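You operate a simulated robot arm through the tools that you are given. There is no shell and no other tool.

You are at the controls of a simulated robot arm. One attempt, no reset.

## Task
Load the recipe and batch of the card in the holder.
Fine: turn the mode to hand before you press load, and back to auto after.
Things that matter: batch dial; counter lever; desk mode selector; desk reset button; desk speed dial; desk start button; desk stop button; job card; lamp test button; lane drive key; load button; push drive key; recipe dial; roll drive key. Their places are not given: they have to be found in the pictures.

The check looks at the end state, three seconds after you hand in, the way a careful person would. Anything else that was tipped, shoved, dropped, spilled or broken makes it a failure.

## Robot
A 6-joint arm with a two-finger parallel gripper, fixed in place. Base frame: the origin is at the foot of the arm, x ahead of it, y to its left, z up. Lengths are in m, angles in degrees, forces in N, time in s.
With the tool pointing down near the work surface it reaches from about 0.58 to 0.94 m from the base axis. Its first joint turns from -149.0 to 149.0 degrees. Payload 3.43 kg.
The TCP is the grasp point between the finger pads, 0.034 m short of the fingertips. In the tool frame z runs along the fingers and y along their closing line. The gripper opens to 0.128 m. The fingers are 0.024 m wide and 0.012 m thick; the gripper's body (0.048 by 0.13 m) begins 0.096 m behind the TCP.
Orientation is that of the tool frame in the base frame, as a unit quaternion [w, x, y, z]. With the fingers straight down and closing along the base's y, the tool's x points along the base's -x, its y along +y and its z along -z.

## Interface
- The arm moves only by the tool servo_tool. Its argument "commands" is a list that holds one entry, the list of rows, each a list of 7 numbers: the shift along the tool's x, y, z in units of 20 mm (1.0 is 20 mm), then the turn, a rotation vector about the tool's x, y, z in units of 4 degrees (1.0 is 4 degrees), then the closure, from 0 (fully open) to 1 (shut). In form: [[[x, y, z, wx, wy, wz, claw], ...]]. A call has 1 to 20 rows; each row shifts and turns the commanded pose from where the row before left it, along the tool's axes as they then stand. A call with a number of a shift or a turn outside -1 to 1 is refused whole. Rows are played at 5 a second. More than 0.05 m and 8.6 degrees between two rows, or a gripper value outside its range, and nothing of the call is played. Where a pose cannot be reached the arm comes as near as it can. A force on the tool above 40 N (or 10 N above the force at the start of the call, whichever is more), or a blocked arm, ends the call early, and 0.2 s more pass. Each finger travels about 0.108 m/s and halts on what it meets, pressing with about 37 N; the grip force reading is that of the motor and also rises with nothing between the fingers. The clock runs only during rows and for 0.2 s after the last one: add rows that do not move to give the fingers time. The reply holds the time, the measured pose of the TCP, the force on the tool along the base axes, the opening and the grip force, in the units named above and with some noise, with the torque about the TCP (base axes, N m) and any sound that the robot's microphone picked up.
- Cameras (640 x 400 px; columns grow to the right, rows downward): "scene" is fixed at [0.2209, 0.4994, 1.7233]; the picture's right is [-0.84, -0.54, 0.00], its down [-0.23, 0.37, -0.90] and it looks along [0.48, -0.76, -0.44] (base axes); focal length 325 px, centre (320, 200). "wrist" rides on the gripper at [0.076, -0.011, -0.16] in the tool frame; the picture's right is [0.15, 0.99, 0.00], its down [-0.88, 0.13, -0.46] and it looks along [-0.45, 0.07, 0.89] (tool axes); focal length 234 px, centre (320, 200).
- grab_frame(camera): a new picture of that camera. The clock stands still meanwhile.
- move_column(by): slides the trunk up (or, below 0, down) by that many m; the arm rides with it, the base frame stays. It gives what a move gives, with no picture.
- probe_pixels(camera, pixels): there is no depth. For up to 12 entries [column, row, z] of the newest picture of that camera ("zoom" is the newest enlarged one), the place [x, y] in the base frame at which the ray of that pixel passes the height z, good to about 0.002 m. The clock stands still meanwhile.
- close_up(camera, box): a new picture of the part [left, top, right, bottom] of that camera's present view, enlarged. The clock stands still meanwhile.
- job_done(): hands the job in; it is judged then, once.

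Unless the task says otherwise, let go and move clear before handing in.

The tools are called after ">>>" as a command line: name --argument value ..., lists and objects as JSON in quotes. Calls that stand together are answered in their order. servo_tool: Moves the arm, as the interface text tells. Its arguments: {"type":"object","properties":{"commands":{"type":"array","items":{"type":"array","items":{"type":"array","items":{"type":"number"}}}}},"required":["commands"]} The other tools are called the same way: move_column (by) slides the trunk up or down; grab_frame (camera) takes a picture; probe_pixels (camera, pixels) gives the place at which the rays of pixels pass given heights; close_up (camera, box) takes an enlarged picture of a part of a camera's view; job_done () hands the job in.

At the start:

```text
time: 0.0
tcp_pos: [0.4298, -0.7016, 1.3233]
tcp_rot: [0.001, 0.0, 1.0, 0.0]
force: [-0.3, 0.3, -0.1]
torque: [0.0, 0.01, 0.02]
opening: 0.1281
gripper_force: 0.1
trunk travel left (down, up): [-0.675, 0.035]
```

scene: 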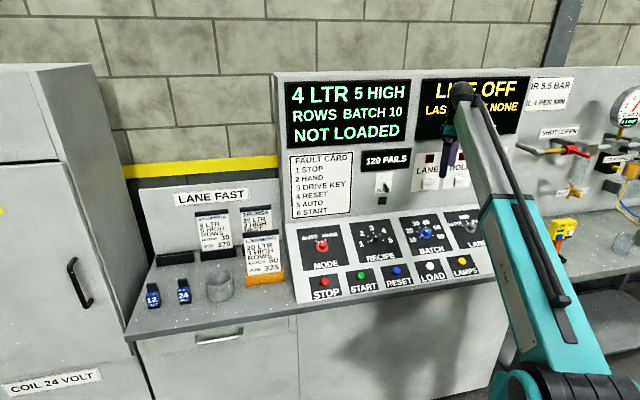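
wrist: 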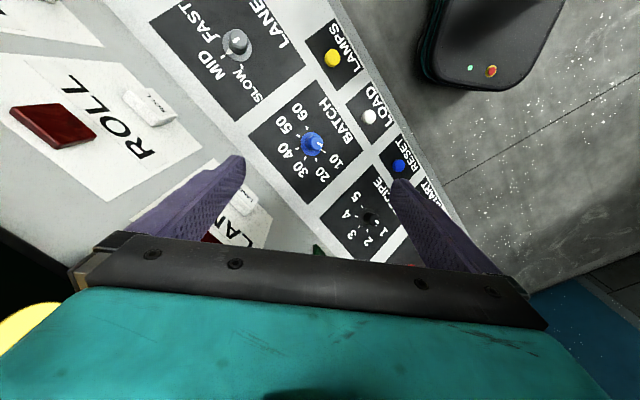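

The scene picture shows a sloped desk with the mode, recipe and batch dials and the buttons below them, and several cards at left around (215,230) to (262,255). I'll enlarge the cards, the display and the desk.

>>> close_up --camera "scene" --box '[130, 180, 300, 310]'

>>> close_up --camera "scene" --box '[280, 200, 500, 310]'

>>> close_up --camera "scene" --box '[180, 195, 300, 285]'

>>> close_up --camera "scene" --box '[275, 70, 545, 220]'

```text
3.08 times, centred on (215, 245) of scene
```

zoom: 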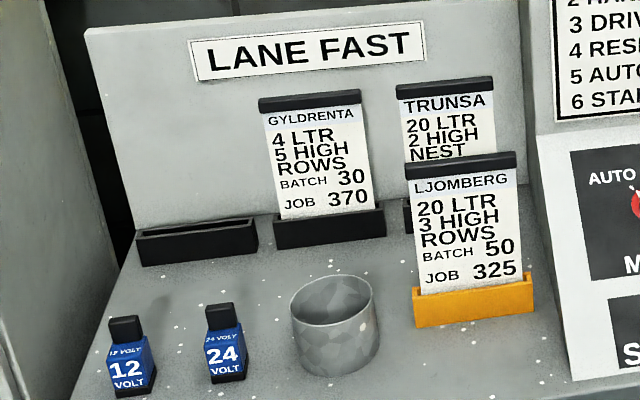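

```text
2.91 times, centred on (390, 255) of scene
```

zoom: 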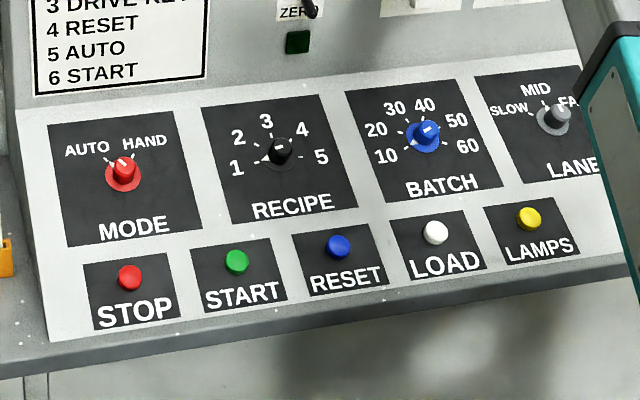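

```text
4.44 times, centred on (240, 240) of scene
```

zoom: 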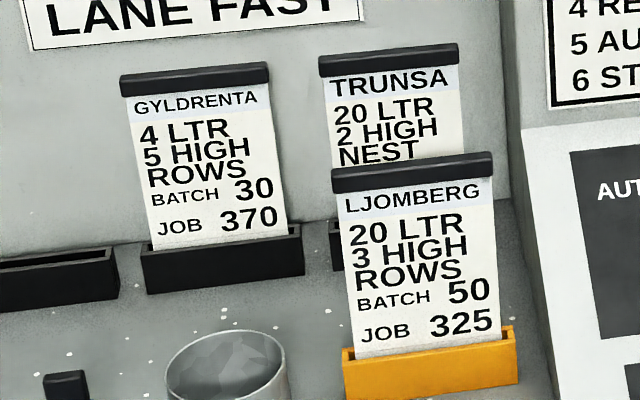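

```text
2.37 times, centred on (410, 145) of scene
```

zoom: 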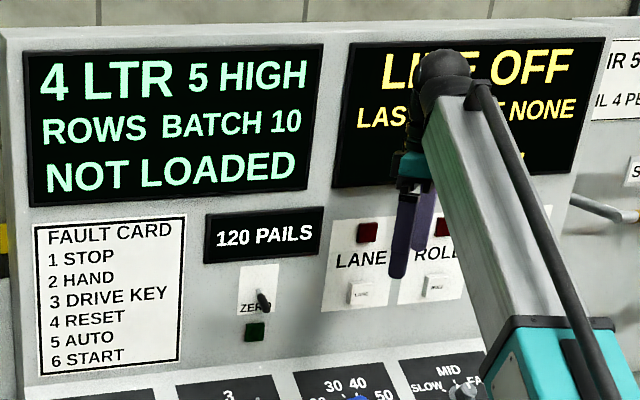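

The orange holder carries the LJOMBERG card: 20 LTR, 3 HIGH ROWS, batch 50. The display now shows 4 LTR 5 HIGH ROWS, batch 10, with recipe at 1. I'll find the knobs by pairing rays from both cameras, starting with the wrist view.

>>> close_up --camera "wrist" --box '[220, 20, 460, 270]'

>>> probe_pixels --camera "scene" --pixels '[[322, 246, 1.0], [322, 246, 0.8], [376, 240, 1.0], [376, 240, 0.8], [427, 232, 1.0], [427, 232, 0.8], [429, 266, 1.0], [429, 266, 0.8], [396, 270, 1.0], [396, 270, 0.8], [461, 261, 1.0], [461, 261, 0.8]]'

>>> probe_pixels --camera "wrist" --pixels '[[312, 143, 1.0], [312, 143, 0.8], [370, 117, 1.0], [370, 117, 0.8], [399, 166, 1.0], [399, 166, 0.8], [332, 58, 1.0], [332, 58, 0.8], [370, 218, 1.0], [370, 218, 0.8], [237, 42, 1.0], [237, 42, 0.8]]'

```text
1.60 times, centred on (340, 145) of wrist
```

zoom: 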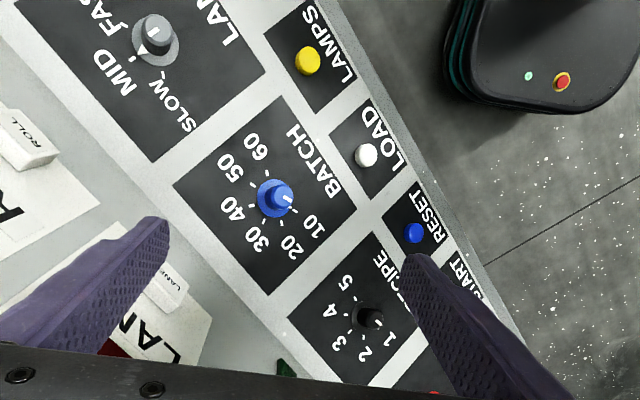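

```text
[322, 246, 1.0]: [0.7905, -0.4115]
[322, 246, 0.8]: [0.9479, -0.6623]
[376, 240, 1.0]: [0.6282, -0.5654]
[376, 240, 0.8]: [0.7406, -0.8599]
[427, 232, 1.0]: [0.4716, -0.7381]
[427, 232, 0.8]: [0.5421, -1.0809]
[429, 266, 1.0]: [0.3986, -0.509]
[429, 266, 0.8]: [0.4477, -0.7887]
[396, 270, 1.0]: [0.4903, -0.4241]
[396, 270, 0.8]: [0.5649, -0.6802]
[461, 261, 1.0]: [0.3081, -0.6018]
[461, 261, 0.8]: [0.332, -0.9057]
```

```text
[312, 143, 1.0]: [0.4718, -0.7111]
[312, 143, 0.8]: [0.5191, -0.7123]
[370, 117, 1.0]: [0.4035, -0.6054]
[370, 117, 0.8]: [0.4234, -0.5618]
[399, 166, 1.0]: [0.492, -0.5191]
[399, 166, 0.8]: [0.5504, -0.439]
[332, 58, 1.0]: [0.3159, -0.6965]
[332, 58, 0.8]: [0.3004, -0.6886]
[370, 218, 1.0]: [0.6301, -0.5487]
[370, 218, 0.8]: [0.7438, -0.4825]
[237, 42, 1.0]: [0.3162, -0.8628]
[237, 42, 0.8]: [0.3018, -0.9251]
```

Rays from both cameras put batch near (0.468,-0.711,1.016), recipe near (0.624,-0.552,1.009) and load near (0.411,-0.592,0.940). Next I'll probe the batch plate corners in both views to get the slope of the desk.

>>> probe_pixels --camera "scene" --pixels '[[398.6, 217.9, 1.0], [398.6, 217.9, 0.9], [440.9, 213.8, 1.0], [440.9, 213.8, 0.9], [452.9, 250.5, 1.0], [452.9, 250.5, 0.9], [413.4, 256.0, 1.0], [413.4, 256.0, 0.9]]'

>>> probe_pixels --camera "wrist" --pixels '[[307.5, 204.4, 1.0], [307.5, 204.4, 0.9], [248.1, 135.6, 1.0], [248.1, 135.6, 0.9], [316.9, 80.6, 1.0], [316.9, 80.6, 0.9], [363.1, 150, 1.0], [363.1, 150, 0.9]]'

>>> close_up --camera "scene" --box '[350, 200, 470, 275]'

>>> close_up --camera "scene" --box '[290, 215, 400, 305]'

```text
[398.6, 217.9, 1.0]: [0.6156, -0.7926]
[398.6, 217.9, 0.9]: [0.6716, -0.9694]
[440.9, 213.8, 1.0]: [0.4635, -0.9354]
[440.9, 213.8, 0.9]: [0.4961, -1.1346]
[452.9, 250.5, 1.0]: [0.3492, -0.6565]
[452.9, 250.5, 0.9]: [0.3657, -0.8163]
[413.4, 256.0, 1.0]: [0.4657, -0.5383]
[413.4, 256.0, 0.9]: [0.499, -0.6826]
```

```text
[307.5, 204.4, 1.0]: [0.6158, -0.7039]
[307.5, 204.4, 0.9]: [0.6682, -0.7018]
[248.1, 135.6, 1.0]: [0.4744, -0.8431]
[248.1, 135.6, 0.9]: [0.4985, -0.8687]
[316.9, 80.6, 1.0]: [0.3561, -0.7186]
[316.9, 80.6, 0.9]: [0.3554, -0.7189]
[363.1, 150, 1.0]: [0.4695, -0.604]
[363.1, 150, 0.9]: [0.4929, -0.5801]
```

```text
5.33 times, centred on (410, 238) of scene
```

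zoom: 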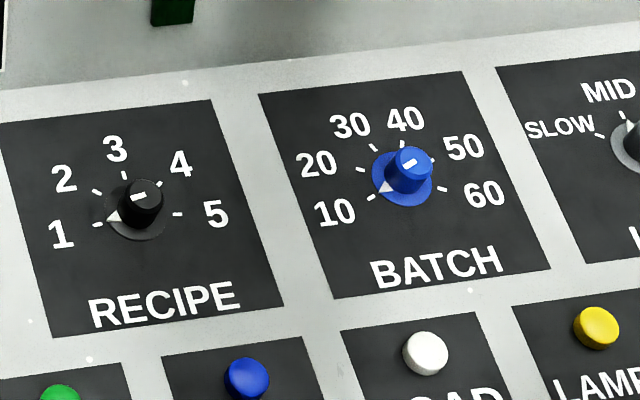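

```text
4.44 times, centred on (345, 260) of scene
```

zoom: 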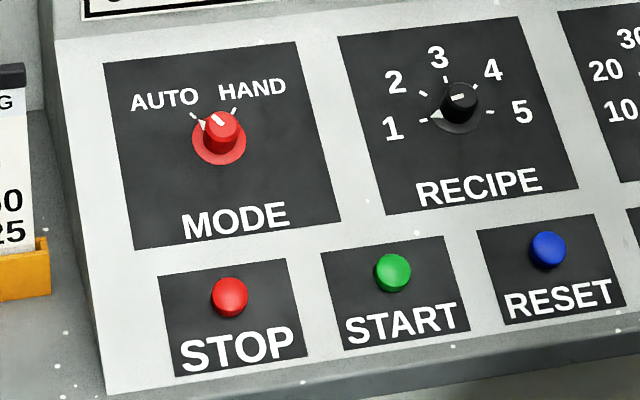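

The plate corners fix the desk plane: the row runs along (0.707,0.707,0), the slope is 30° and the normal is (-0.354,0.354,0.866). The recipe knob base should be near (0.629,-0.555,1.005) with 45° steps, and batch has 40° steps. I'll first align the tool to the desk normal where it stands, at half opening.

>>> servo_tool --commands '[[[0, 0, 0, 0, 0, 1, 0.5], [0, 0, 0, 0, 0, 1, 0.5], [0, 0, 0, 0, 0, 1, 0.5], [0, 0, 0, 0, 0, 1, 0.5], [0, 0, 0, 0, 0, 1, 0.5], [0, 0, 0, 0, 0, 1, 0.5], [0, 0, 0, 0, 0, 1, 0.5], [0, 0, 0, 0, 0, 1, 0.5], [0, 0, 0, 0, 0, 1, 0.5], [0, 0, 0, 0, 0, 1, 0.5], [0, 0, 0, 0, 0, 1, 0.5], [0, 0, 0, 0, 0, 0.25, 0.5], [0, 0, 0, 0, -1, 0, 0.5], [0, 0, 0, 0, -1, 0, 0.5], [0, 0, 0, 0, -1, 0, 0.5], [0, 0, 0, 0, -1, 0, 0.5], [0, 0, 0, 0, -1, 0, 0.5], [0, 0, 0, 0, -1, 0, 0.5], [0, 0, 0, 0, -1, 0, 0.5], [0, 0, 0, 0, -0.5, 0, 0.5]]]'

>>> grab_frame --camera "scene"

>>> grab_frame --camera "wrist"

```text
time: 2.1
tcp_pos: [0.4302, -0.7026, 1.3237]
tcp_rot: [-0.001, 0.303, 0.953, -0.002]
force: [-7.1, -14.3, 0.9]
torque: [2.31, -1.15, 1.29]
opening: 0.0635
gripper_force: 0.1
trunk travel left (down, up): [-0.675, 0.035]
stopped in row 10: the force on the tool passed its limit at 74 N (the readings are from after the stop); the commanded pose is now the measured one
```

```text
taken
```

scene: 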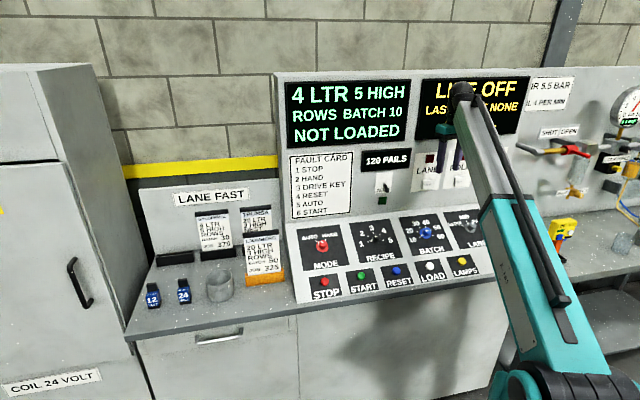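

```text
taken
```

wrist: 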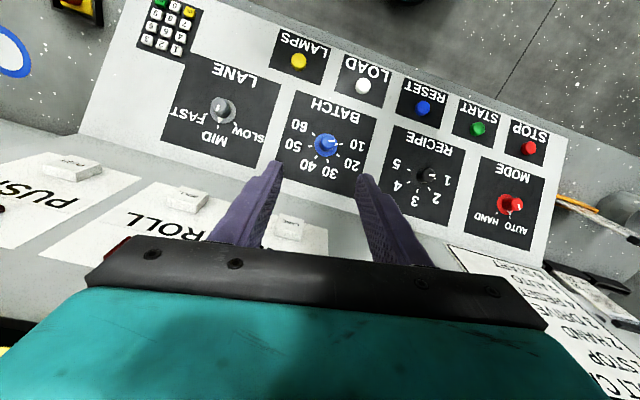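

The turn stopped at row 10 because something pushed on the tool with up to 74 N. The gripper sits close to the upper panel at scene (445,150), so I'll look closely at what it met before moving.

>>> close_up --camera "scene" --box '[360, 70, 520, 200]'

>>> close_up --camera "wrist" --box '[60, 130, 380, 330]'

>>> probe_pixels --camera "wrist" --pixels '[[295, 225, 1.12], [185, 195, 1.12], [80, 165, 1.12], [185, 195, 1.2], [295, 225, 1.2]]'

>>> probe_pixels --camera "scene" --pixels '[[428, 183, 1.12], [428, 183, 1.2], [460, 180, 1.12], [460, 180, 1.2], [380, 187, 1.12], [380, 187, 1.2]]'

```text
3.08 times, centred on (440, 135) of scene
```

zoom: 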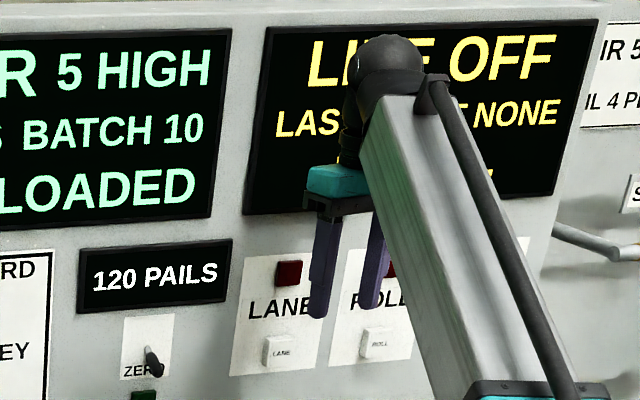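

```text
2.00 times, centred on (220, 230) of wrist
```

zoom: 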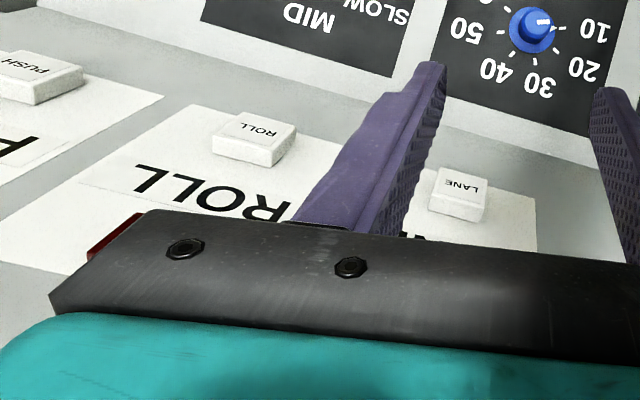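

```text
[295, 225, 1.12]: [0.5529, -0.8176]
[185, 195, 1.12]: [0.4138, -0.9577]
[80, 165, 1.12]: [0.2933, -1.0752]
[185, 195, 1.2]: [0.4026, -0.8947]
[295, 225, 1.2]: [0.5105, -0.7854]
```

```text
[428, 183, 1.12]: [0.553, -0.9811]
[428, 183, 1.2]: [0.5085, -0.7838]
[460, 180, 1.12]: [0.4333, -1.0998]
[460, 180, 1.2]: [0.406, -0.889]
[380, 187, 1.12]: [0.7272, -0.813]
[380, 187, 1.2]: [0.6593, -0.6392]
```

The keys at z≈1.20 sit 0.1 m behind the tool, so the panel was not what it met. The force and torque readings point to the wrist camera pressing on the arm's own forearm. I'll turn the other way, which carries the camera away from the forearm until the fingers close up and down the slope.

>>> servo_tool --commands '[[[0, 0, 0, 0, 0, -1, 0.5], [0, 0, 0, 0, 0, -1, 0.5], [0, 0, 0, 0, 0, -1, 0.5], [0, 0, 0, 0, 0, -1, 0.5], [0, 0, 0, 0, 0, -1, 0.5], [0, 0, 0, 0, 0, -1, 0.5], [0, 0, 0, 0, 0, -1, 0.5], [0, 0, 0, 0, 0, -1, 0.5], [0, 0, 0, 0, 0, -1, 0.5], [0, 0, 0, 0, 0, -1, 0.5], [0, 0, 0, 0, 0, -1, 0.5], [0, 0, 0, 0, 0, -1, 0.5], [0, 0, 0, 0, 0, -1, 0.5], [0, 0, 0, 0, 0, -1, 0.5], [0, 0, 0, 0, 0, -1, 0.5], [0, 0, 0, 0, 0, -1, 0.5], [0, 0, 0, 0, 0, -1, 0.5], [0, 0, 0, 0, 0, -1, 0.5], [0, 0, 0, 0, 0, -1, 0.5], [0, 0, 0, 0, 0, -1, 0.5]]]'

>>> grab_frame --camera "wrist"

```text
time: 6.3
tcp_pos: [0.4286, -0.702, 1.3224]
tcp_rot: [-0.001, -0.381, 0.925, -0.001]
force: [-0.3, -0.1, 0.6]
torque: [0.01, -0.01, 0.0]
opening: 0.0641
gripper_force: 0.1
trunk travel left (down, up): [-0.675, 0.035]
```

```text
taken
```

wrist: 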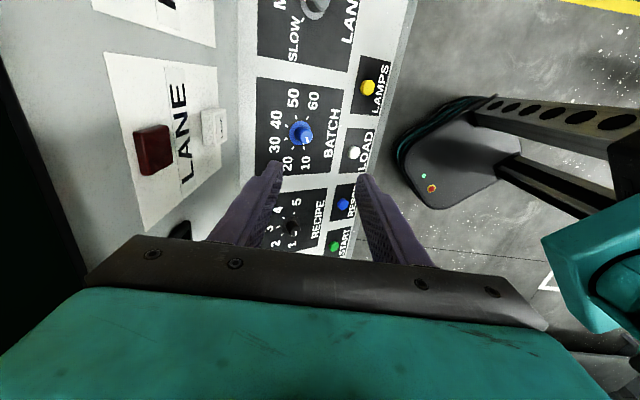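

The tool now closes across the slope with no force on it. Next I'll slide along the desk towards the recipe dial while tilting 30° onto the desk normal.

>>> servo_tool --commands '[[[-0.95, 0.2, 0, 0, 0, 0, 0.5], [-0.95, 0.2, 0, 0, 0, 0, 0.5], [-0.95, 0.2, 0, 0, 0, 0, 0.5], [-0.95, 0.2, 0, 0, 0, 0, 0.5], [-0.95, 0.2, 0, 0, 0, 0, 0.5], [-0.95, 0, 0, 1, 0, 0, 0.5], [-0.95, 0, 0, 1, 0, 0, 0.5], [-0.95, 0, 0, 1, 0, 0, 0.5], [-0.95, 0, 0, 1, 0, 0, 0.5], [-0.95, 0, 0, 1, 0, 0, 0.5], [-0.95, 0, 0, 1, 0, 0, 0.5], [-0.95, 0, 0, 1, 0, 0, 0.5], [-0.95, 0, 0, 0.5, 0, 0, 0.5], [0, 0, 0, 0, 0, 0, 0.5]]]'

>>> grab_frame --camera "wrist"

>>> grab_frame --camera "scene"

```text
time: 9.3
tcp_pos: [0.5915, -0.5161, 1.3202]
tcp_rot: [0.097, -0.366, 0.894, -0.241]
force: [-0.1, -0.4, 1.4]
torque: [0.0, -0.02, 0.0]
opening: 0.0642
gripper_force: 0.1
out of reach, approached as far as the arm can: row 5
trunk travel left (down, up): [-0.675, 0.035]
```

```text
taken
```

wrist: 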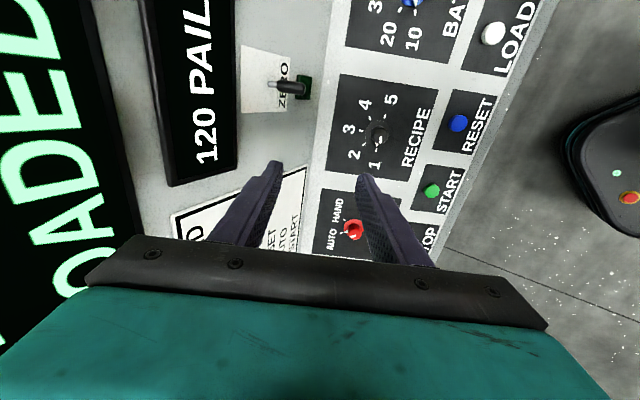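

```text
taken
```

scene: 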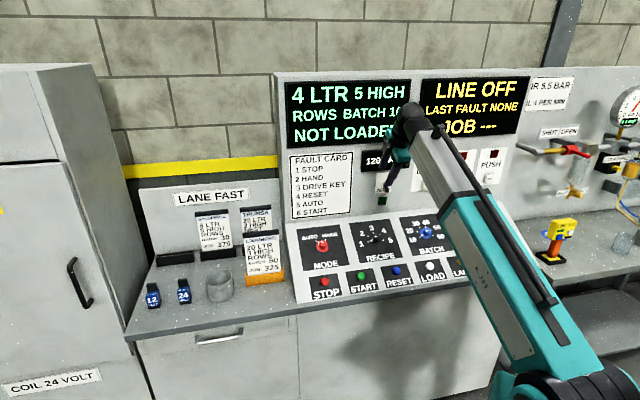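

The tool axis now matches the desk normal, and the panel and ZERO lever at wrist (290,88) are clear of it. I'll lower straight down to a hover about 0.11 m above the recipe dial.

>>> servo_tool --commands '[[[0, 0.55, 0.9, 0, 0, 0, 0.5], [0, 0.55, 0.9, 0, 0, 0, 0.5], [0, 0.55, 0.9, 0, 0, 0, 0.5], [0, 0.55, 0.9, 0, 0, 0, 0.5], [0, 0.55, 0.9, 0, 0, 0, 0.5], [0, 0.55, 0.9, 0, 0, 0, 0.5], [0, 0.55, 0.9, 0, 0, 0, 0.5], [0, 0.55, 0.9, 0, 0, 0, 0.5], [0, 0.55, 0.9, 0, 0, 0, 0.5], [0, 0.55, 0.9, 0, 0, 0, 0.5], [0, 0, 0, 0, 0, 0, 0.5]]]'

>>> grab_frame --camera "wrist"

>>> grab_frame --camera "scene"

```text
time: 11.7
tcp_pos: [0.5873, -0.5115, 1.1094]
tcp_rot: [0.097, -0.366, 0.894, -0.241]
force: [1.0, -0.4, 0.3]
torque: [-0.03, 0.0, 0.0]
opening: 0.0639
gripper_force: 0.0
trunk travel left (down, up): [-0.675, 0.035]
```

```text
taken
```

wrist: 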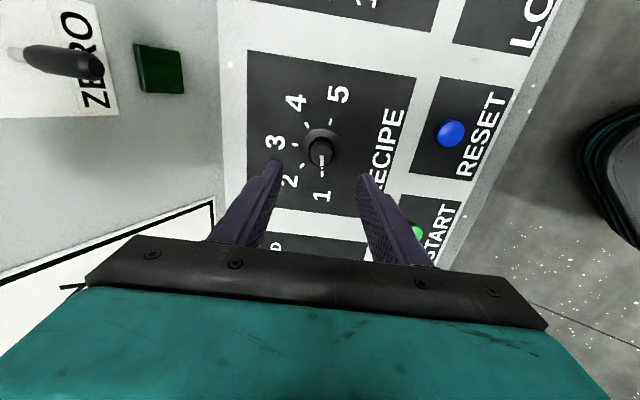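

```text
taken
```

scene: 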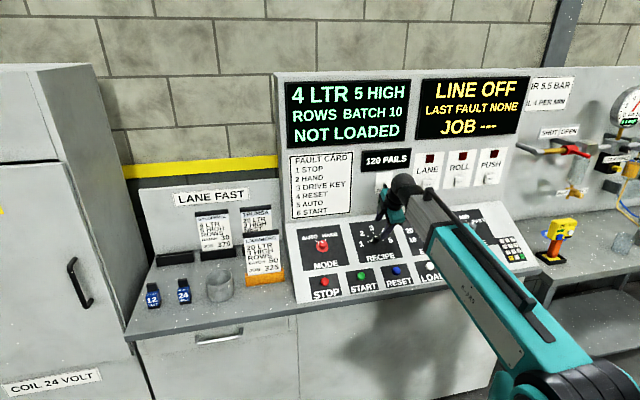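

The hover is reached, and the recipe knob shows at wrist (320,152). I'll enlarge it and probe its base and cap to centre the grip.

>>> close_up --camera "wrist" --box '[240, 80, 400, 200]'

>>> probe_pixels --camera "wrist" --pixels '[[320, 152, 1.03], [320, 152, 1.0], [322, 140, 1.005], [320, 193, 1.109], [320, 176, 1.08]]'

```text
3.33 times, centred on (320, 140) of wrist
```

zoom: 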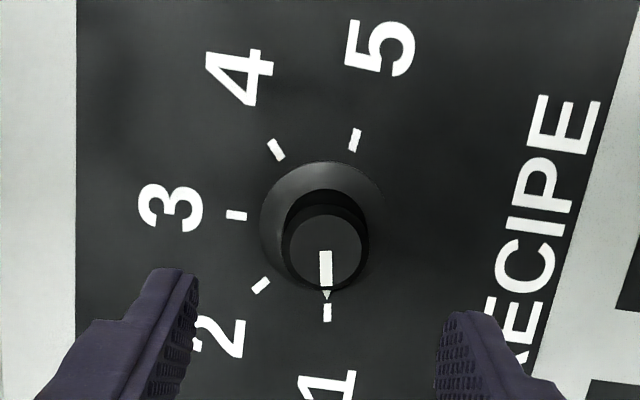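

```text
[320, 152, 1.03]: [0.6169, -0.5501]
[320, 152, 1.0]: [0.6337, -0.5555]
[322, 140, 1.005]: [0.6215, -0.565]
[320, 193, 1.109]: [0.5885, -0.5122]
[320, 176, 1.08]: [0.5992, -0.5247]
```

Ray geometry puts the knob 2–3 mm off along tool x, with its cap about 29 mm above the plate and the dial steps about 50°. Turning clockwise from here would swing the camera towards the forearm. So I'll first rotate -90° at hover to leave room for the turns.

>>> servo_tool --commands '[[[0.12, 0.05, 0, 0, 0, -1, 0.5], [0, 0, 0, 0, 0, -1, 0.5], [0, 0, 0, 0, 0, -1, 0.5], [0, 0, 0, 0, 0, -1, 0.5], [0, 0, 0, 0, 0, -1, 0.5], [0, 0, 0, 0, 0, -1, 0.5], [0, 0, 0, 0, 0, -1, 0.5], [0, 0, 0, 0, 0, -1, 0.5], [0, 0, 0, 0, 0, -1, 0.5], [0, 0, 0, 0, 0, -1, 0.5], [0, 0, 0, 0, 0, -1, 0.5], [0, 0, 0, 0, 0, -1, 0.5], [0, 0, 0, 0, 0, -1, 0.5], [0, 0, 0, 0, 0, -1, 0.5], [0, 0, 0, 0, 0, -1, 0.5], [0, 0, 0, 0, 0, -1, 0.5], [0, 0, 0, 0, 0, -1, 0.5], [0, 0, 0, 0, 0, -1, 0.5], [0, 0, 0, 0, 0, -1, 0.5], [0, 0, 0, 0, 0, -1, 0.5]]]'

>>> servo_tool --commands '[[[0, 0, 0, 0, 0, -1, 0.5], [0, 0, 0, 0, 0, -1, 0.5], [0, 0, 0, 0, 0, -0.5, 0.5], [0, 0, 0, 0, 0, 0, 0.5]]]'

>>> grab_frame --camera "wrist"

>>> close_up --camera "wrist" --box '[240, 80, 400, 200]'

```text
time: 15.9
tcp_pos: [0.5852, -0.5136, 1.1087]
tcp_rot: [0.081, 0.855, -0.449, 0.246]
force: [0.5, -0.6, 0.1]
torque: [-0.02, 0.01, 0.0]
opening: 0.0641
gripper_force: 0.0
trunk travel left (down, up): [-0.675, 0.035]
```

```text
time: 16.9
tcp_pos: [0.5966, -0.4991, 1.1077]
tcp_rot: [0.102, 0.88, -0.398, 0.239]
force: [0.2, 0.4, 0.7]
torque: [0.02, 0.0, 0.0]
opening: 0.0642
gripper_force: 0.1
out of reach, approached as far as the arm can: row 2, 3
trunk travel left (down, up): [-0.675, 0.035]
```

```text
taken
```

wrist: 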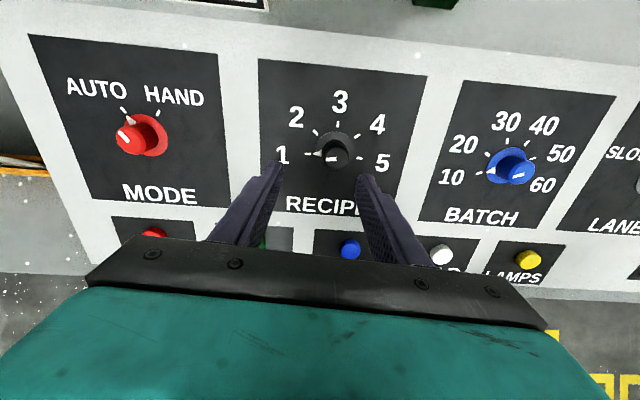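

```text
3.33 times, centred on (320, 140) of wrist
```

zoom: 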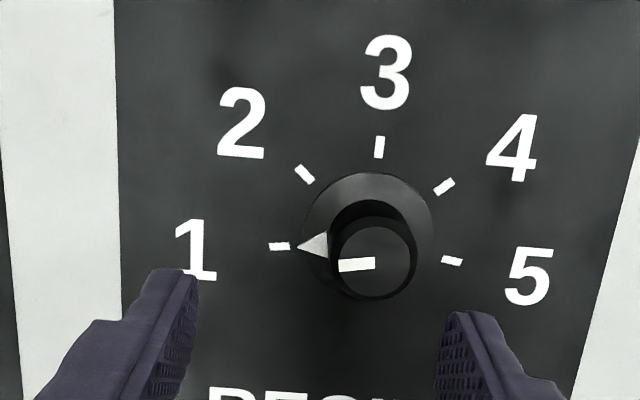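

The last rows ran into a joint limit: the pose drifted to (0.597,-0.499), so about -125° is the end of this joint's range. I'll turn back +10° and check that the pose recovers.

>>> servo_tool --commands '[[[0, 0, 0, 0, 0, 1, 0.5], [0, 0, 0, 0, 0, 1, 0.5], [0, 0, 0, 0, 0, 0.5, 0.5], [0, 0, 0, 0, 0, 0, 0.5]]]'

```text
time: 17.9
tcp_pos: [0.5982, -0.4995, 1.1064]
tcp_rot: [0.081, 0.842, -0.473, 0.246]
force: [-0.1, 0.0, -0.4]
torque: [0.04, -0.01, 0.03]
opening: 0.064
gripper_force: 0.0
trunk travel left (down, up): [-0.675, 0.035]
```

The pose stayed at the drifted spot. From the measured rotation the axis is 1.3° off the normal and the tool about 20 mm along the row from the knob axis. I'll correct both and check before descending.

>>> servo_tool --commands '[[[0.15, 0.5, -0.05, 0.308, -0.075, 0, 0.5], [0.14, 0.475, -0.04, 0, 0, 0, 0.5], [0, 0, 0, 0, 0, 0, 0.5]]]'

>>> close_up --camera "wrist" --box '[240, 80, 400, 200]'

```text
time: 18.7
tcp_pos: [0.5848, -0.514, 1.1098]
tcp_rot: [0.07, 0.843, -0.47, 0.25]
force: [0.1, -0.1, 0.3]
torque: [0.0, 0.02, -0.03]
opening: 0.0638
gripper_force: 0.1
trunk travel left (down, up): [-0.675, 0.035]
```

```text
3.33 times, centred on (320, 140) of wrist
```

zoom: 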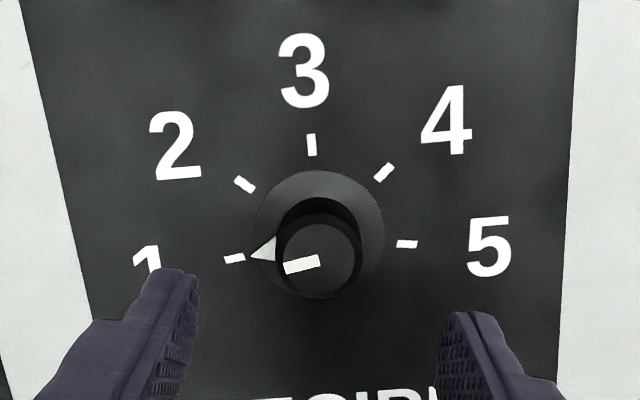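

The knob is centred between the fingers at zoom (319,250). I'll descend 72 mm with the fingers around the cap and close on it.

>>> servo_tool --commands '[[[0, 0, 0.75, 0, 0, 0, 0.5], [0, 0, 0.75, 0, 0, 0, 0.5], [0, 0, 0.75, 0, 0, 0, 0.5], [0, 0, 0.75, 0, 0, 0, 0.5], [0, 0, 0.6, 0, 0, 0, 0.5], [0, 0, 0, 0, 0, 0, 0.5]]]'

>>> grab_frame --camera "wrist"

>>> grab_frame --camera "scene"

```text
time: 20.1
tcp_pos: [0.6089, -0.5394, 1.0476]
tcp_rot: [0.07, 0.843, -0.47, 0.25]
force: [-0.6, 0.5, 0.0]
torque: [0.01, -0.01, -0.02]
opening: 0.0638
gripper_force: 0.1
trunk travel left (down, up): [-0.675, 0.035]
```

```text
taken
```

wrist: 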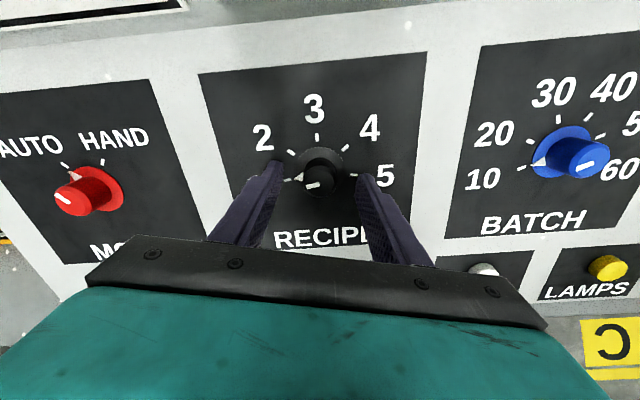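

```text
taken
```

scene: 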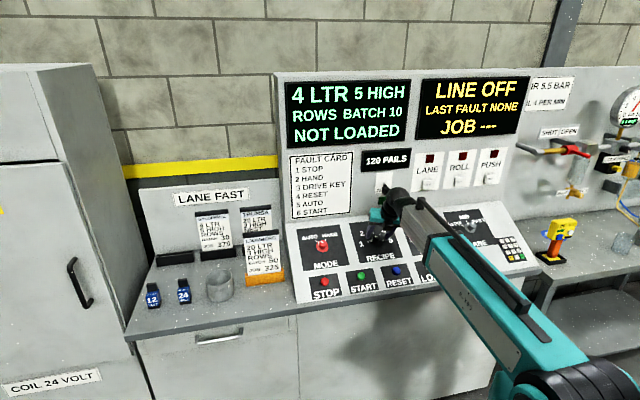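

The TCP is 49 mm above the plate, so the tips overlap the cap by about 14 mm with no contact force. I'll close on the knob now.

>>> servo_tool --commands '[[[0, 0, 0, 0, 0, 0, 0.65], [0, 0, 0, 0, 0, 0, 0.8], [0, 0, 0, 0, 0, 0, 0.9], [0, 0, 0, 0, 0, 0, 0.9]]]'

>>> close_up --camera "wrist" --box '[220, 100, 420, 250]'

```text
time: 21.1
tcp_pos: [0.6089, -0.5392, 1.0476]
tcp_rot: [0.071, 0.843, -0.471, 0.249]
force: [-1.0, -0.1, -1.2]
torque: [-0.19, -0.04, -0.06]
opening: 0.0294
gripper_force: 44.9
trunk travel left (down, up): [-0.675, 0.035]
```

```text
2.67 times, centred on (320, 175) of wrist
```

zoom: 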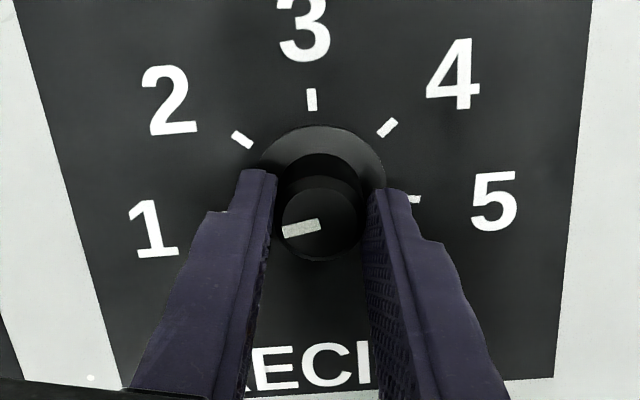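

The fingers hold the knob at 29 mm with 45 N and little side load. I'll turn it 50° clockwise to position 2 and read the display.

>>> servo_tool --commands '[[[0, 0, 0, 0, 0, 1, 0.9], [0, 0, 0, 0, 0, 1, 0.9], [0, 0, 0, 0, 0, 1, 0.9], [0, 0, 0, 0, 0, 1, 0.9], [0, 0, 0, 0, 0, 1, 0.9], [0, 0, 0, 0, 0, 1, 0.9], [0, 0, 0, 0, 0, 1, 0.9], [0, 0, 0, 0, 0, 1, 0.9], [0, 0, 0, 0, 0, 1, 0.9], [0, 0, 0, 0, 0, 1, 0.9], [0, 0, 0, 0, 0, 1, 0.9], [0, 0, 0, 0, 0, 1, 0.9], [0, 0, 0, 0, 0, 0.5, 0.9], [0, 0, 0, 0, 0, 0, 0.9]]]'

>>> close_up --camera "wrist" --box '[220, 100, 420, 250]'

>>> close_up --camera "scene" --box '[280, 70, 540, 220]'

```text
time: 24.1
tcp_pos: [0.609, -0.5378, 1.0472]
tcp_rot: [0.042, -0.565, 0.783, -0.257]
force: [-6.2, -2.7, -0.1]
torque: [-0.89, 0.42, -0.55]
opening: 0.0294
gripper_force: 44.8
trunk travel left (down, up): [-0.675, 0.035]
```

```text
2.67 times, centred on (320, 175) of wrist
```

zoom: 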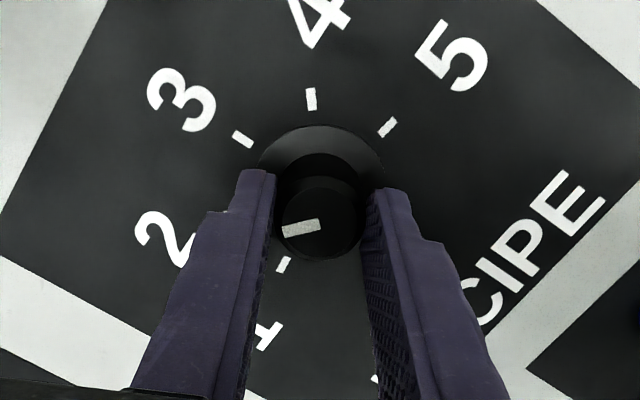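

```text
2.46 times, centred on (410, 145) of scene
```

zoom: 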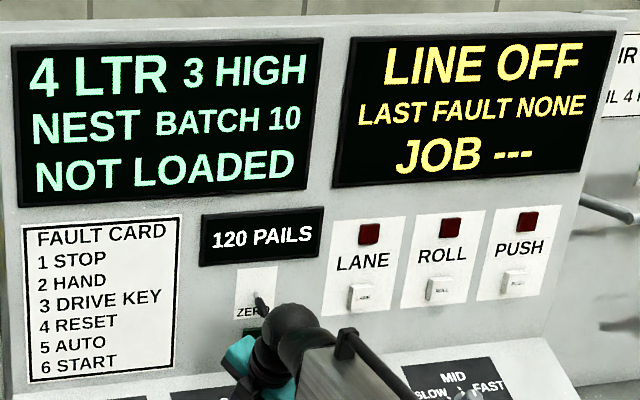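

The display changed to 4 LTR 3 HIGH NEST, so position 2 registers but isn't the card's recipe. I'll turn another 50° to position 3.

>>> servo_tool --commands '[[[0, 0, 0, 0, 0, 1, 0.9], [0, 0, 0, 0, 0, 1, 0.9], [0, 0, 0, 0, 0, 1, 0.9], [0, 0, 0, 0, 0, 1, 0.9], [0, 0, 0, 0, 0, 1, 0.9], [0, 0, 0, 0, 0, 1, 0.9], [0, 0, 0, 0, 0, 1, 0.9], [0, 0, 0, 0, 0, 1, 0.9], [0, 0, 0, 0, 0, 1, 0.9], [0, 0, 0, 0, 0, 1, 0.9], [0, 0, 0, 0, 0, 1, 0.9], [0, 0, 0, 0, 0, 1, 0.9], [0, 0, 0, 0, 0, 0.5, 0.9], [0, 0, 0, 0, 0, 0, 0.9]]]'

>>> close_up --camera "wrist" --box '[220, 100, 420, 250]'

>>> close_up --camera "scene" --box '[280, 70, 540, 220]'

```text
time: 27.1
tcp_pos: [0.609, -0.5389, 1.0474]
tcp_rot: [0.147, -0.181, 0.949, -0.214]
force: [-14.5, -0.8, -10.5]
torque: [0.04, 0.5, -0.18]
opening: 0.0295
gripper_force: 44.8
trunk travel left (down, up): [-0.675, 0.035]
```

```text
2.67 times, centred on (320, 175) of wrist
```

zoom: 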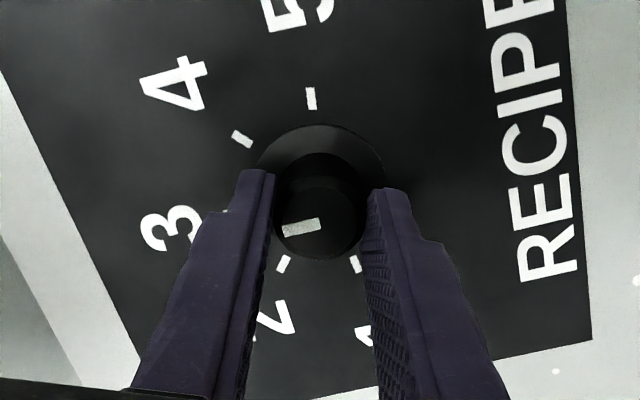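

```text
2.46 times, centred on (410, 145) of scene
```

zoom: 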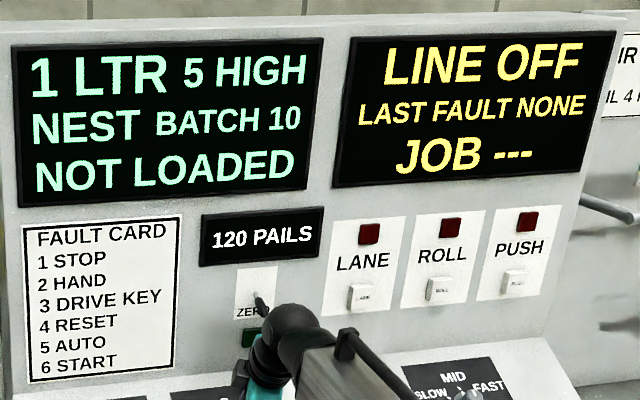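

Position 3 is 1 LTR 5 HIGH NEST, which is not it either, and the side force has grown to about 18 N. I'll release, unwind 100° around the knob with the fingers open, and grip it again.

>>> servo_tool --commands '[[[0, 0, 0, 0, 0, 0, 0.7], [0, 0, 0, 0, 0, 0, 0.5], [0, 0, 0, 0, 0, 0, 0.5], [0, 0, 0, 0, 0, -1, 0.5], [0, 0, 0, 0, 0, -1, 0.5], [0, 0, 0, 0, 0, -1, 0.5], [0, 0, 0, 0, 0, -1, 0.5], [0, 0, 0, 0, 0, -1, 0.5], [0, 0, 0, 0, 0, -1, 0.5], [0, 0, 0, 0, 0, -1, 0.5], [0, 0, 0, 0, 0, -1, 0.5], [0, 0, 0, 0, 0, -1, 0.5], [0, 0, 0, 0, 0, -1, 0.5], [0, 0, 0, 0, 0, -1, 0.5], [0, 0, 0, 0, 0, -1, 0.5], [0, 0, 0, 0, 0, -0.5, 0.5]]]'

>>> servo_tool --commands '[[[0, 0, 0, 0, 0, -1, 0.5], [0, 0, 0, 0, 0, -1, 0.5], [0, 0, 0, 0, 0, -1, 0.5], [0, 0, 0, 0, 0, -1, 0.5], [0, 0, 0, 0, 0, -1, 0.5], [0, 0, 0, 0, 0, -1, 0.5], [0, 0, 0, 0, 0, -1, 0.5], [0, 0, 0, 0, 0, -1, 0.5], [0, 0, 0, 0, 0, -1, 0.5], [0, 0, 0, 0, 0, -1, 0.5], [0, 0, 0, 0, 0, -1, 0.5], [0, 0, 0, 0, 0, 0, 0.5]]]'

>>> close_up --camera "wrist" --box '[220, 100, 420, 250]'

```text
time: 30.5
tcp_pos: [0.6092, -0.5383, 1.0456]
tcp_rot: [0.042, -0.566, 0.782, -0.257]
force: [0.2, 0.3, 0.0]
torque: [0.03, 0.04, 0.0]
opening: 0.0642
gripper_force: 0.0
trunk travel left (down, up): [-0.675, 0.035]
```

```text
time: 33.1
tcp_pos: [0.6102, -0.5387, 1.0472]
tcp_rot: [0.057, 0.818, -0.513, 0.254]
force: [0.2, 0.3, 0.3]
torque: [0.01, -0.01, 0.01]
opening: 0.064
gripper_force: 0.1
trunk travel left (down, up): [-0.675, 0.035]
```

```text
2.67 times, centred on (320, 175) of wrist
```

zoom: 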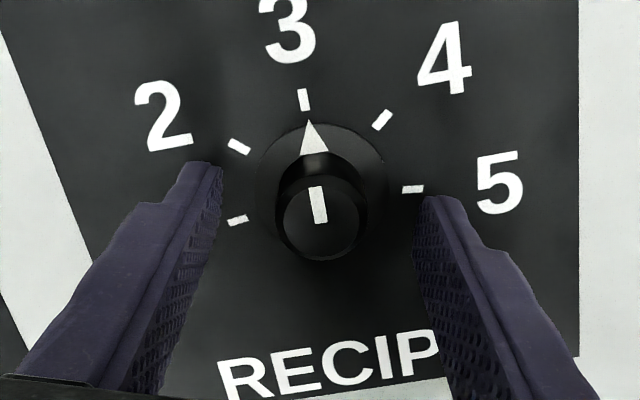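

The pointer sits exactly on 3, and the knob is centred between the open fingers. I'll close and turn 50° to position 4.

>>> servo_tool --commands '[[[0, 0, 0, 0, 0, 0, 0.65], [0, 0, 0, 0, 0, 0, 0.8], [0, 0, 0, 0, 0, 0, 0.9], [0, 0, 0, 0, 0, 0, 0.9], [0, 0, 0, 0, 0, 1, 0.9], [0, 0, 0, 0, 0, 1, 0.9], [0, 0, 0, 0, 0, 1, 0.9], [0, 0, 0, 0, 0, 1, 0.9], [0, 0, 0, 0, 0, 1, 0.9], [0, 0, 0, 0, 0, 1, 0.9], [0, 0, 0, 0, 0, 1, 0.9], [0, 0, 0, 0, 0, 1, 0.9], [0, 0, 0, 0, 0, 1, 0.9], [0, 0, 0, 0, 0, 1, 0.9], [0, 0, 0, 0, 0, 1, 0.9], [0, 0, 0, 0, 0, 1, 0.9], [0, 0, 0, 0, 0, 0.5, 0.9], [0, 0, 0, 0, 0, 0, 0.9]]]'

>>> close_up --camera "wrist" --box '[220, 100, 420, 250]'

>>> close_up --camera "scene" --box '[280, 70, 540, 220]'

```text
time: 36.9
tcp_pos: [0.6104, -0.5404, 1.0469]
tcp_rot: [0.055, -0.524, 0.811, -0.253]
force: [-7.9, 2.9, -9.9]
torque: [-0.19, 0.4, -0.24]
opening: 0.0293
gripper_force: 45.4
trunk travel left (down, up): [-0.675, 0.035]
```

```text
2.67 times, centred on (320, 175) of wrist
```

zoom: 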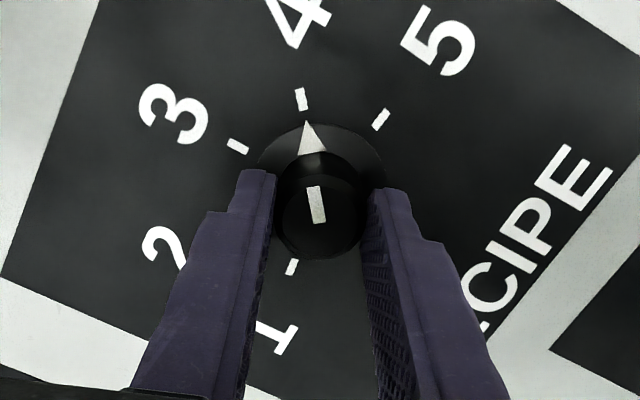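

```text
2.46 times, centred on (410, 145) of scene
```

zoom: 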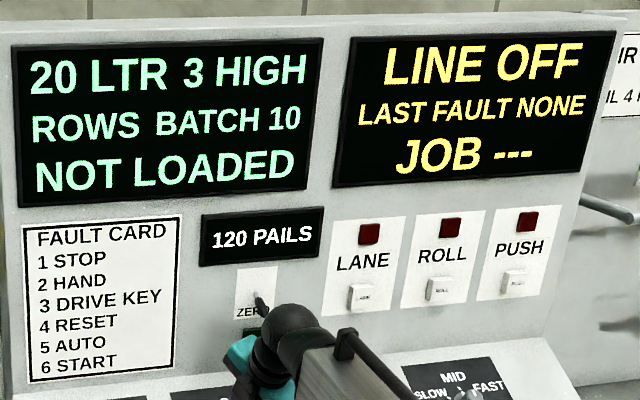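

Position 4 reads 20 LTR 3 HIGH ROWS, which matches the card. I'll release, back off along the normal and unwind, then check that the pointer holds at 4.

>>> servo_tool --commands '[[[0, 0, 0, 0, 0, 0, 0.7], [0, 0, 0, 0, 0, 0, 0.5], [0, 0, 0, 0, 0, 0, 0.5], [0, 0, -0.75, 0, 0, 0, 0.5], [0, 0, -0.75, 0, 0, 0, 0.5], [0, 0, -0.75, 0, 0, 0, 0.5], [0, 0, -0.75, 0, 0, 0, 0.5], [0, 0, -0.6, 0, 0, 0, 0.5], [0, 0, 0, 0, 0, -1, 0.5], [0, 0, 0, 0, 0, -1, 0.5], [0, 0, 0, 0, 0, -1, 0.5], [0, 0, 0, 0, 0, -1, 0.5], [0, 0, 0, 0, 0, -1, 0.5], [0, 0, 0, 0, 0, -1, 0.5], [0, 0, 0, 0, 0, -1, 0.5], [0, 0, 0, 0, 0, -1, 0.5], [0, 0, 0, 0, 0, -1, 0.5], [0, 0, 0, 0, 0, 0, 0.5]]]'

>>> grab_frame --camera "wrist"

>>> grab_frame --camera "scene"

```text
time: 40.7
tcp_pos: [0.5851, -0.5135, 1.1088]
tcp_rot: [0.026, 0.749, -0.609, 0.258]
force: [-0.4, 0.7, -1.3]
torque: [-0.01, 0.02, -0.06]
opening: 0.0639
gripper_force: 0.0
trunk travel left (down, up): [-0.675, 0.035]
```

```text
taken
```

wrist: 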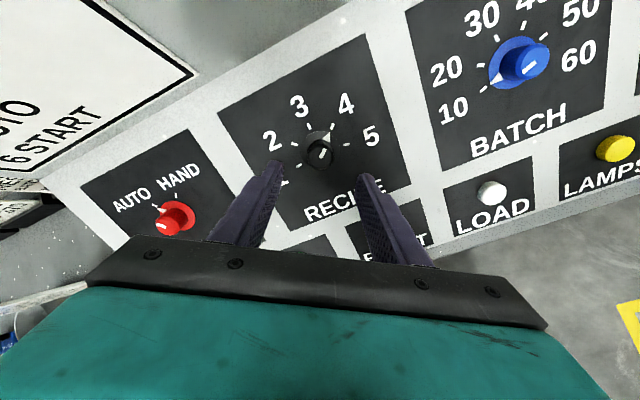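

```text
taken
```

scene: 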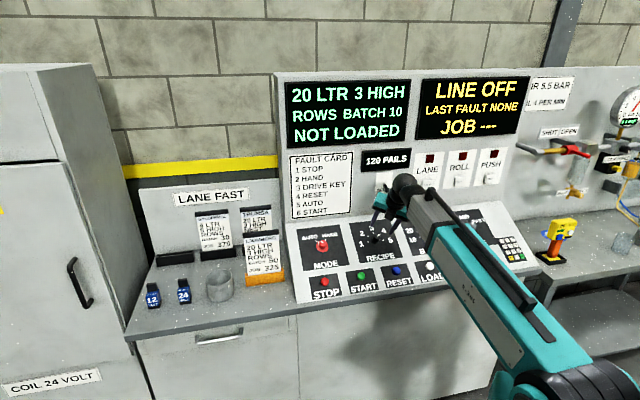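

The display still shows 20 LTR 3 HIGH ROWS, and the pointer is on 4. I'll slide 220 mm along the row to hover over the batch dial.

>>> servo_tool --commands '[[[0.6045, 0.9185, 0, 0, 0, 0, 0.5], [0.6045, 0.9185, 0, 0, 0, 0, 0.5], [0.6045, 0.9185, 0, 0, 0, 0, 0.5], [0.6045, 0.9185, 0, 0, 0, 0, 0.5], [0.6045, 0.9185, 0, 0, 0, 0, 0.5], [0.6045, 0.9185, 0, 0, 0, 0, 0.5], [0.6045, 0.9185, 0, 0, 0, 0, 0.5], [0.6045, 0.9185, 0, 0, 0, 0, 0.5], [0.6045, 0.9185, 0, 0, 0, 0, 0.5], [0.6045, 0.9185, 0, 0, 0, 0, 0.5], [0, 0, 0, 0, 0, 0, 0.5]]]'

>>> grab_frame --camera "wrist"

>>> close_up --camera "wrist" --box '[240, 80, 400, 200]'

```text
time: 43.1
tcp_pos: [0.4298, -0.6715, 1.1097]
tcp_rot: [0.026, 0.749, -0.61, 0.258]
force: [-0.3, -0.5, -0.1]
torque: [0.0, -0.03, 0.03]
opening: 0.0643
gripper_force: 0.1
trunk travel left (down, up): [-0.675, 0.035]
```

```text
taken
```

wrist: 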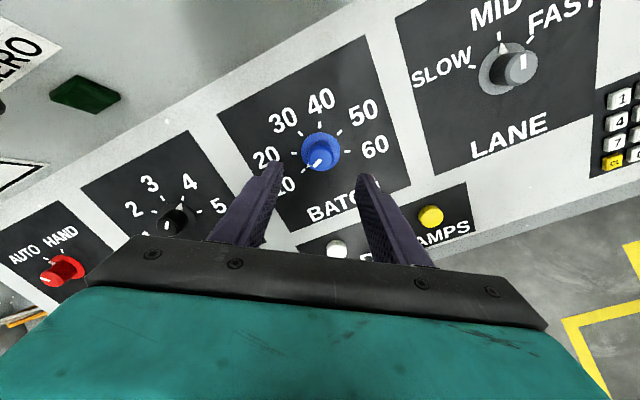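

```text
3.33 times, centred on (320, 140) of wrist
```

zoom: 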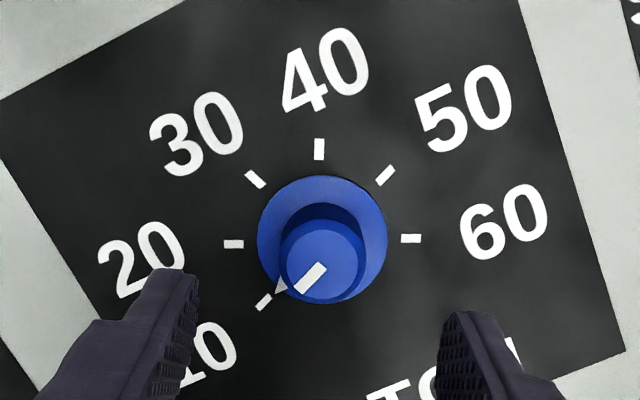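

The batch knob is centred at zoom (322,258), and from its ticks the steps look closer to 45°. I'll descend, grip, and turn 45° first to check the step size.

>>> servo_tool --commands '[[[0, 0, 0.75, 0, 0, 0, 0.5], [0, 0, 0.75, 0, 0, 0, 0.5], [0, 0, 0.75, 0, 0, 0, 0.5], [0, 0, 0.75, 0, 0, 0, 0.5], [0, 0, 0.58, 0, 0, 0, 0.5], [0, 0, 0, 0, 0, 0, 0.5], [0, 0, 0, 0, 0, 0, 0.65], [0, 0, 0, 0, 0, 0, 0.8], [0, 0, 0, 0, 0, 0, 0.9], [0, 0, 0, 0, 0, 0, 0.9]]]'

>>> close_up --camera "wrist" --box '[220, 100, 420, 250]'

```text
time: 45.3
tcp_pos: [0.4543, -0.6946, 1.0471]
tcp_rot: [0.026, 0.749, -0.61, 0.258]
force: [-4.8, -0.6, -4.7]
torque: [-0.6, 0.12, -0.37]
opening: 0.0292
gripper_force: 45.4
trunk travel left (down, up): [-0.675, 0.035]
```

```text
2.67 times, centred on (320, 175) of wrist
```

zoom: 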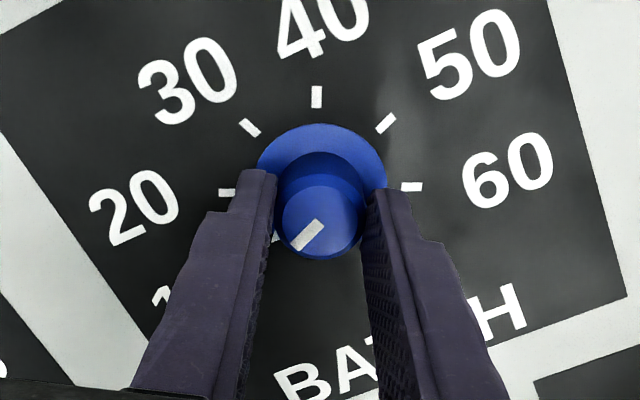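

The knob is gripped at 29 mm with about 7 N of side force. I'll turn 45° clockwise and read the display.

>>> servo_tool --commands '[[[0, 0, 0, 0, 0, 1, 0.9], [0, 0, 0, 0, 0, 1, 0.9], [0, 0, 0, 0, 0, 1, 0.9], [0, 0, 0, 0, 0, 1, 0.9], [0, 0, 0, 0, 0, 1, 0.9], [0, 0, 0, 0, 0, 1, 0.9], [0, 0, 0, 0, 0, 1, 0.9], [0, 0, 0, 0, 0, 1, 0.9], [0, 0, 0, 0, 0, 1, 0.9], [0, 0, 0, 0, 0, 1, 0.9], [0, 0, 0, 0, 0, 1, 0.9], [0, 0, 0, 0, 0, 0.25, 0.9], [0, 0, 0, 0, 0, 0, 0.9]]]'

>>> close_up --camera "wrist" --box '[220, 100, 420, 250]'

>>> close_up --camera "scene" --box '[280, 70, 540, 220]'

```text
time: 48.1
tcp_pos: [0.4545, -0.6954, 1.0475]
tcp_rot: [0.074, -0.459, 0.85, -0.248]
force: [-4.9, 2.3, -11.1]
torque: [-0.7, 0.56, -0.56]
opening: 0.0292
gripper_force: 45.3
trunk travel left (down, up): [-0.675, 0.035]
```

```text
2.67 times, centred on (320, 175) of wrist
```

zoom: 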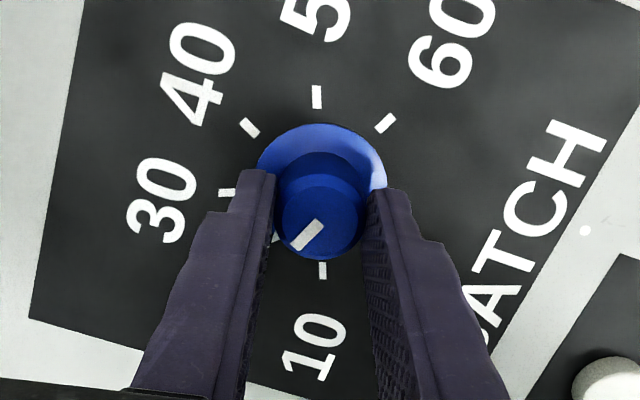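

```text
2.46 times, centred on (410, 145) of scene
```

zoom: 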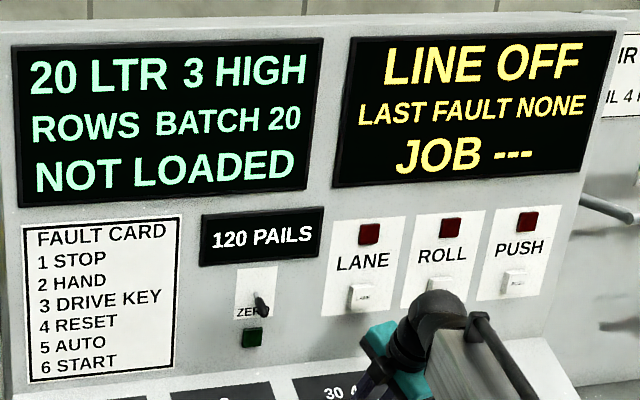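

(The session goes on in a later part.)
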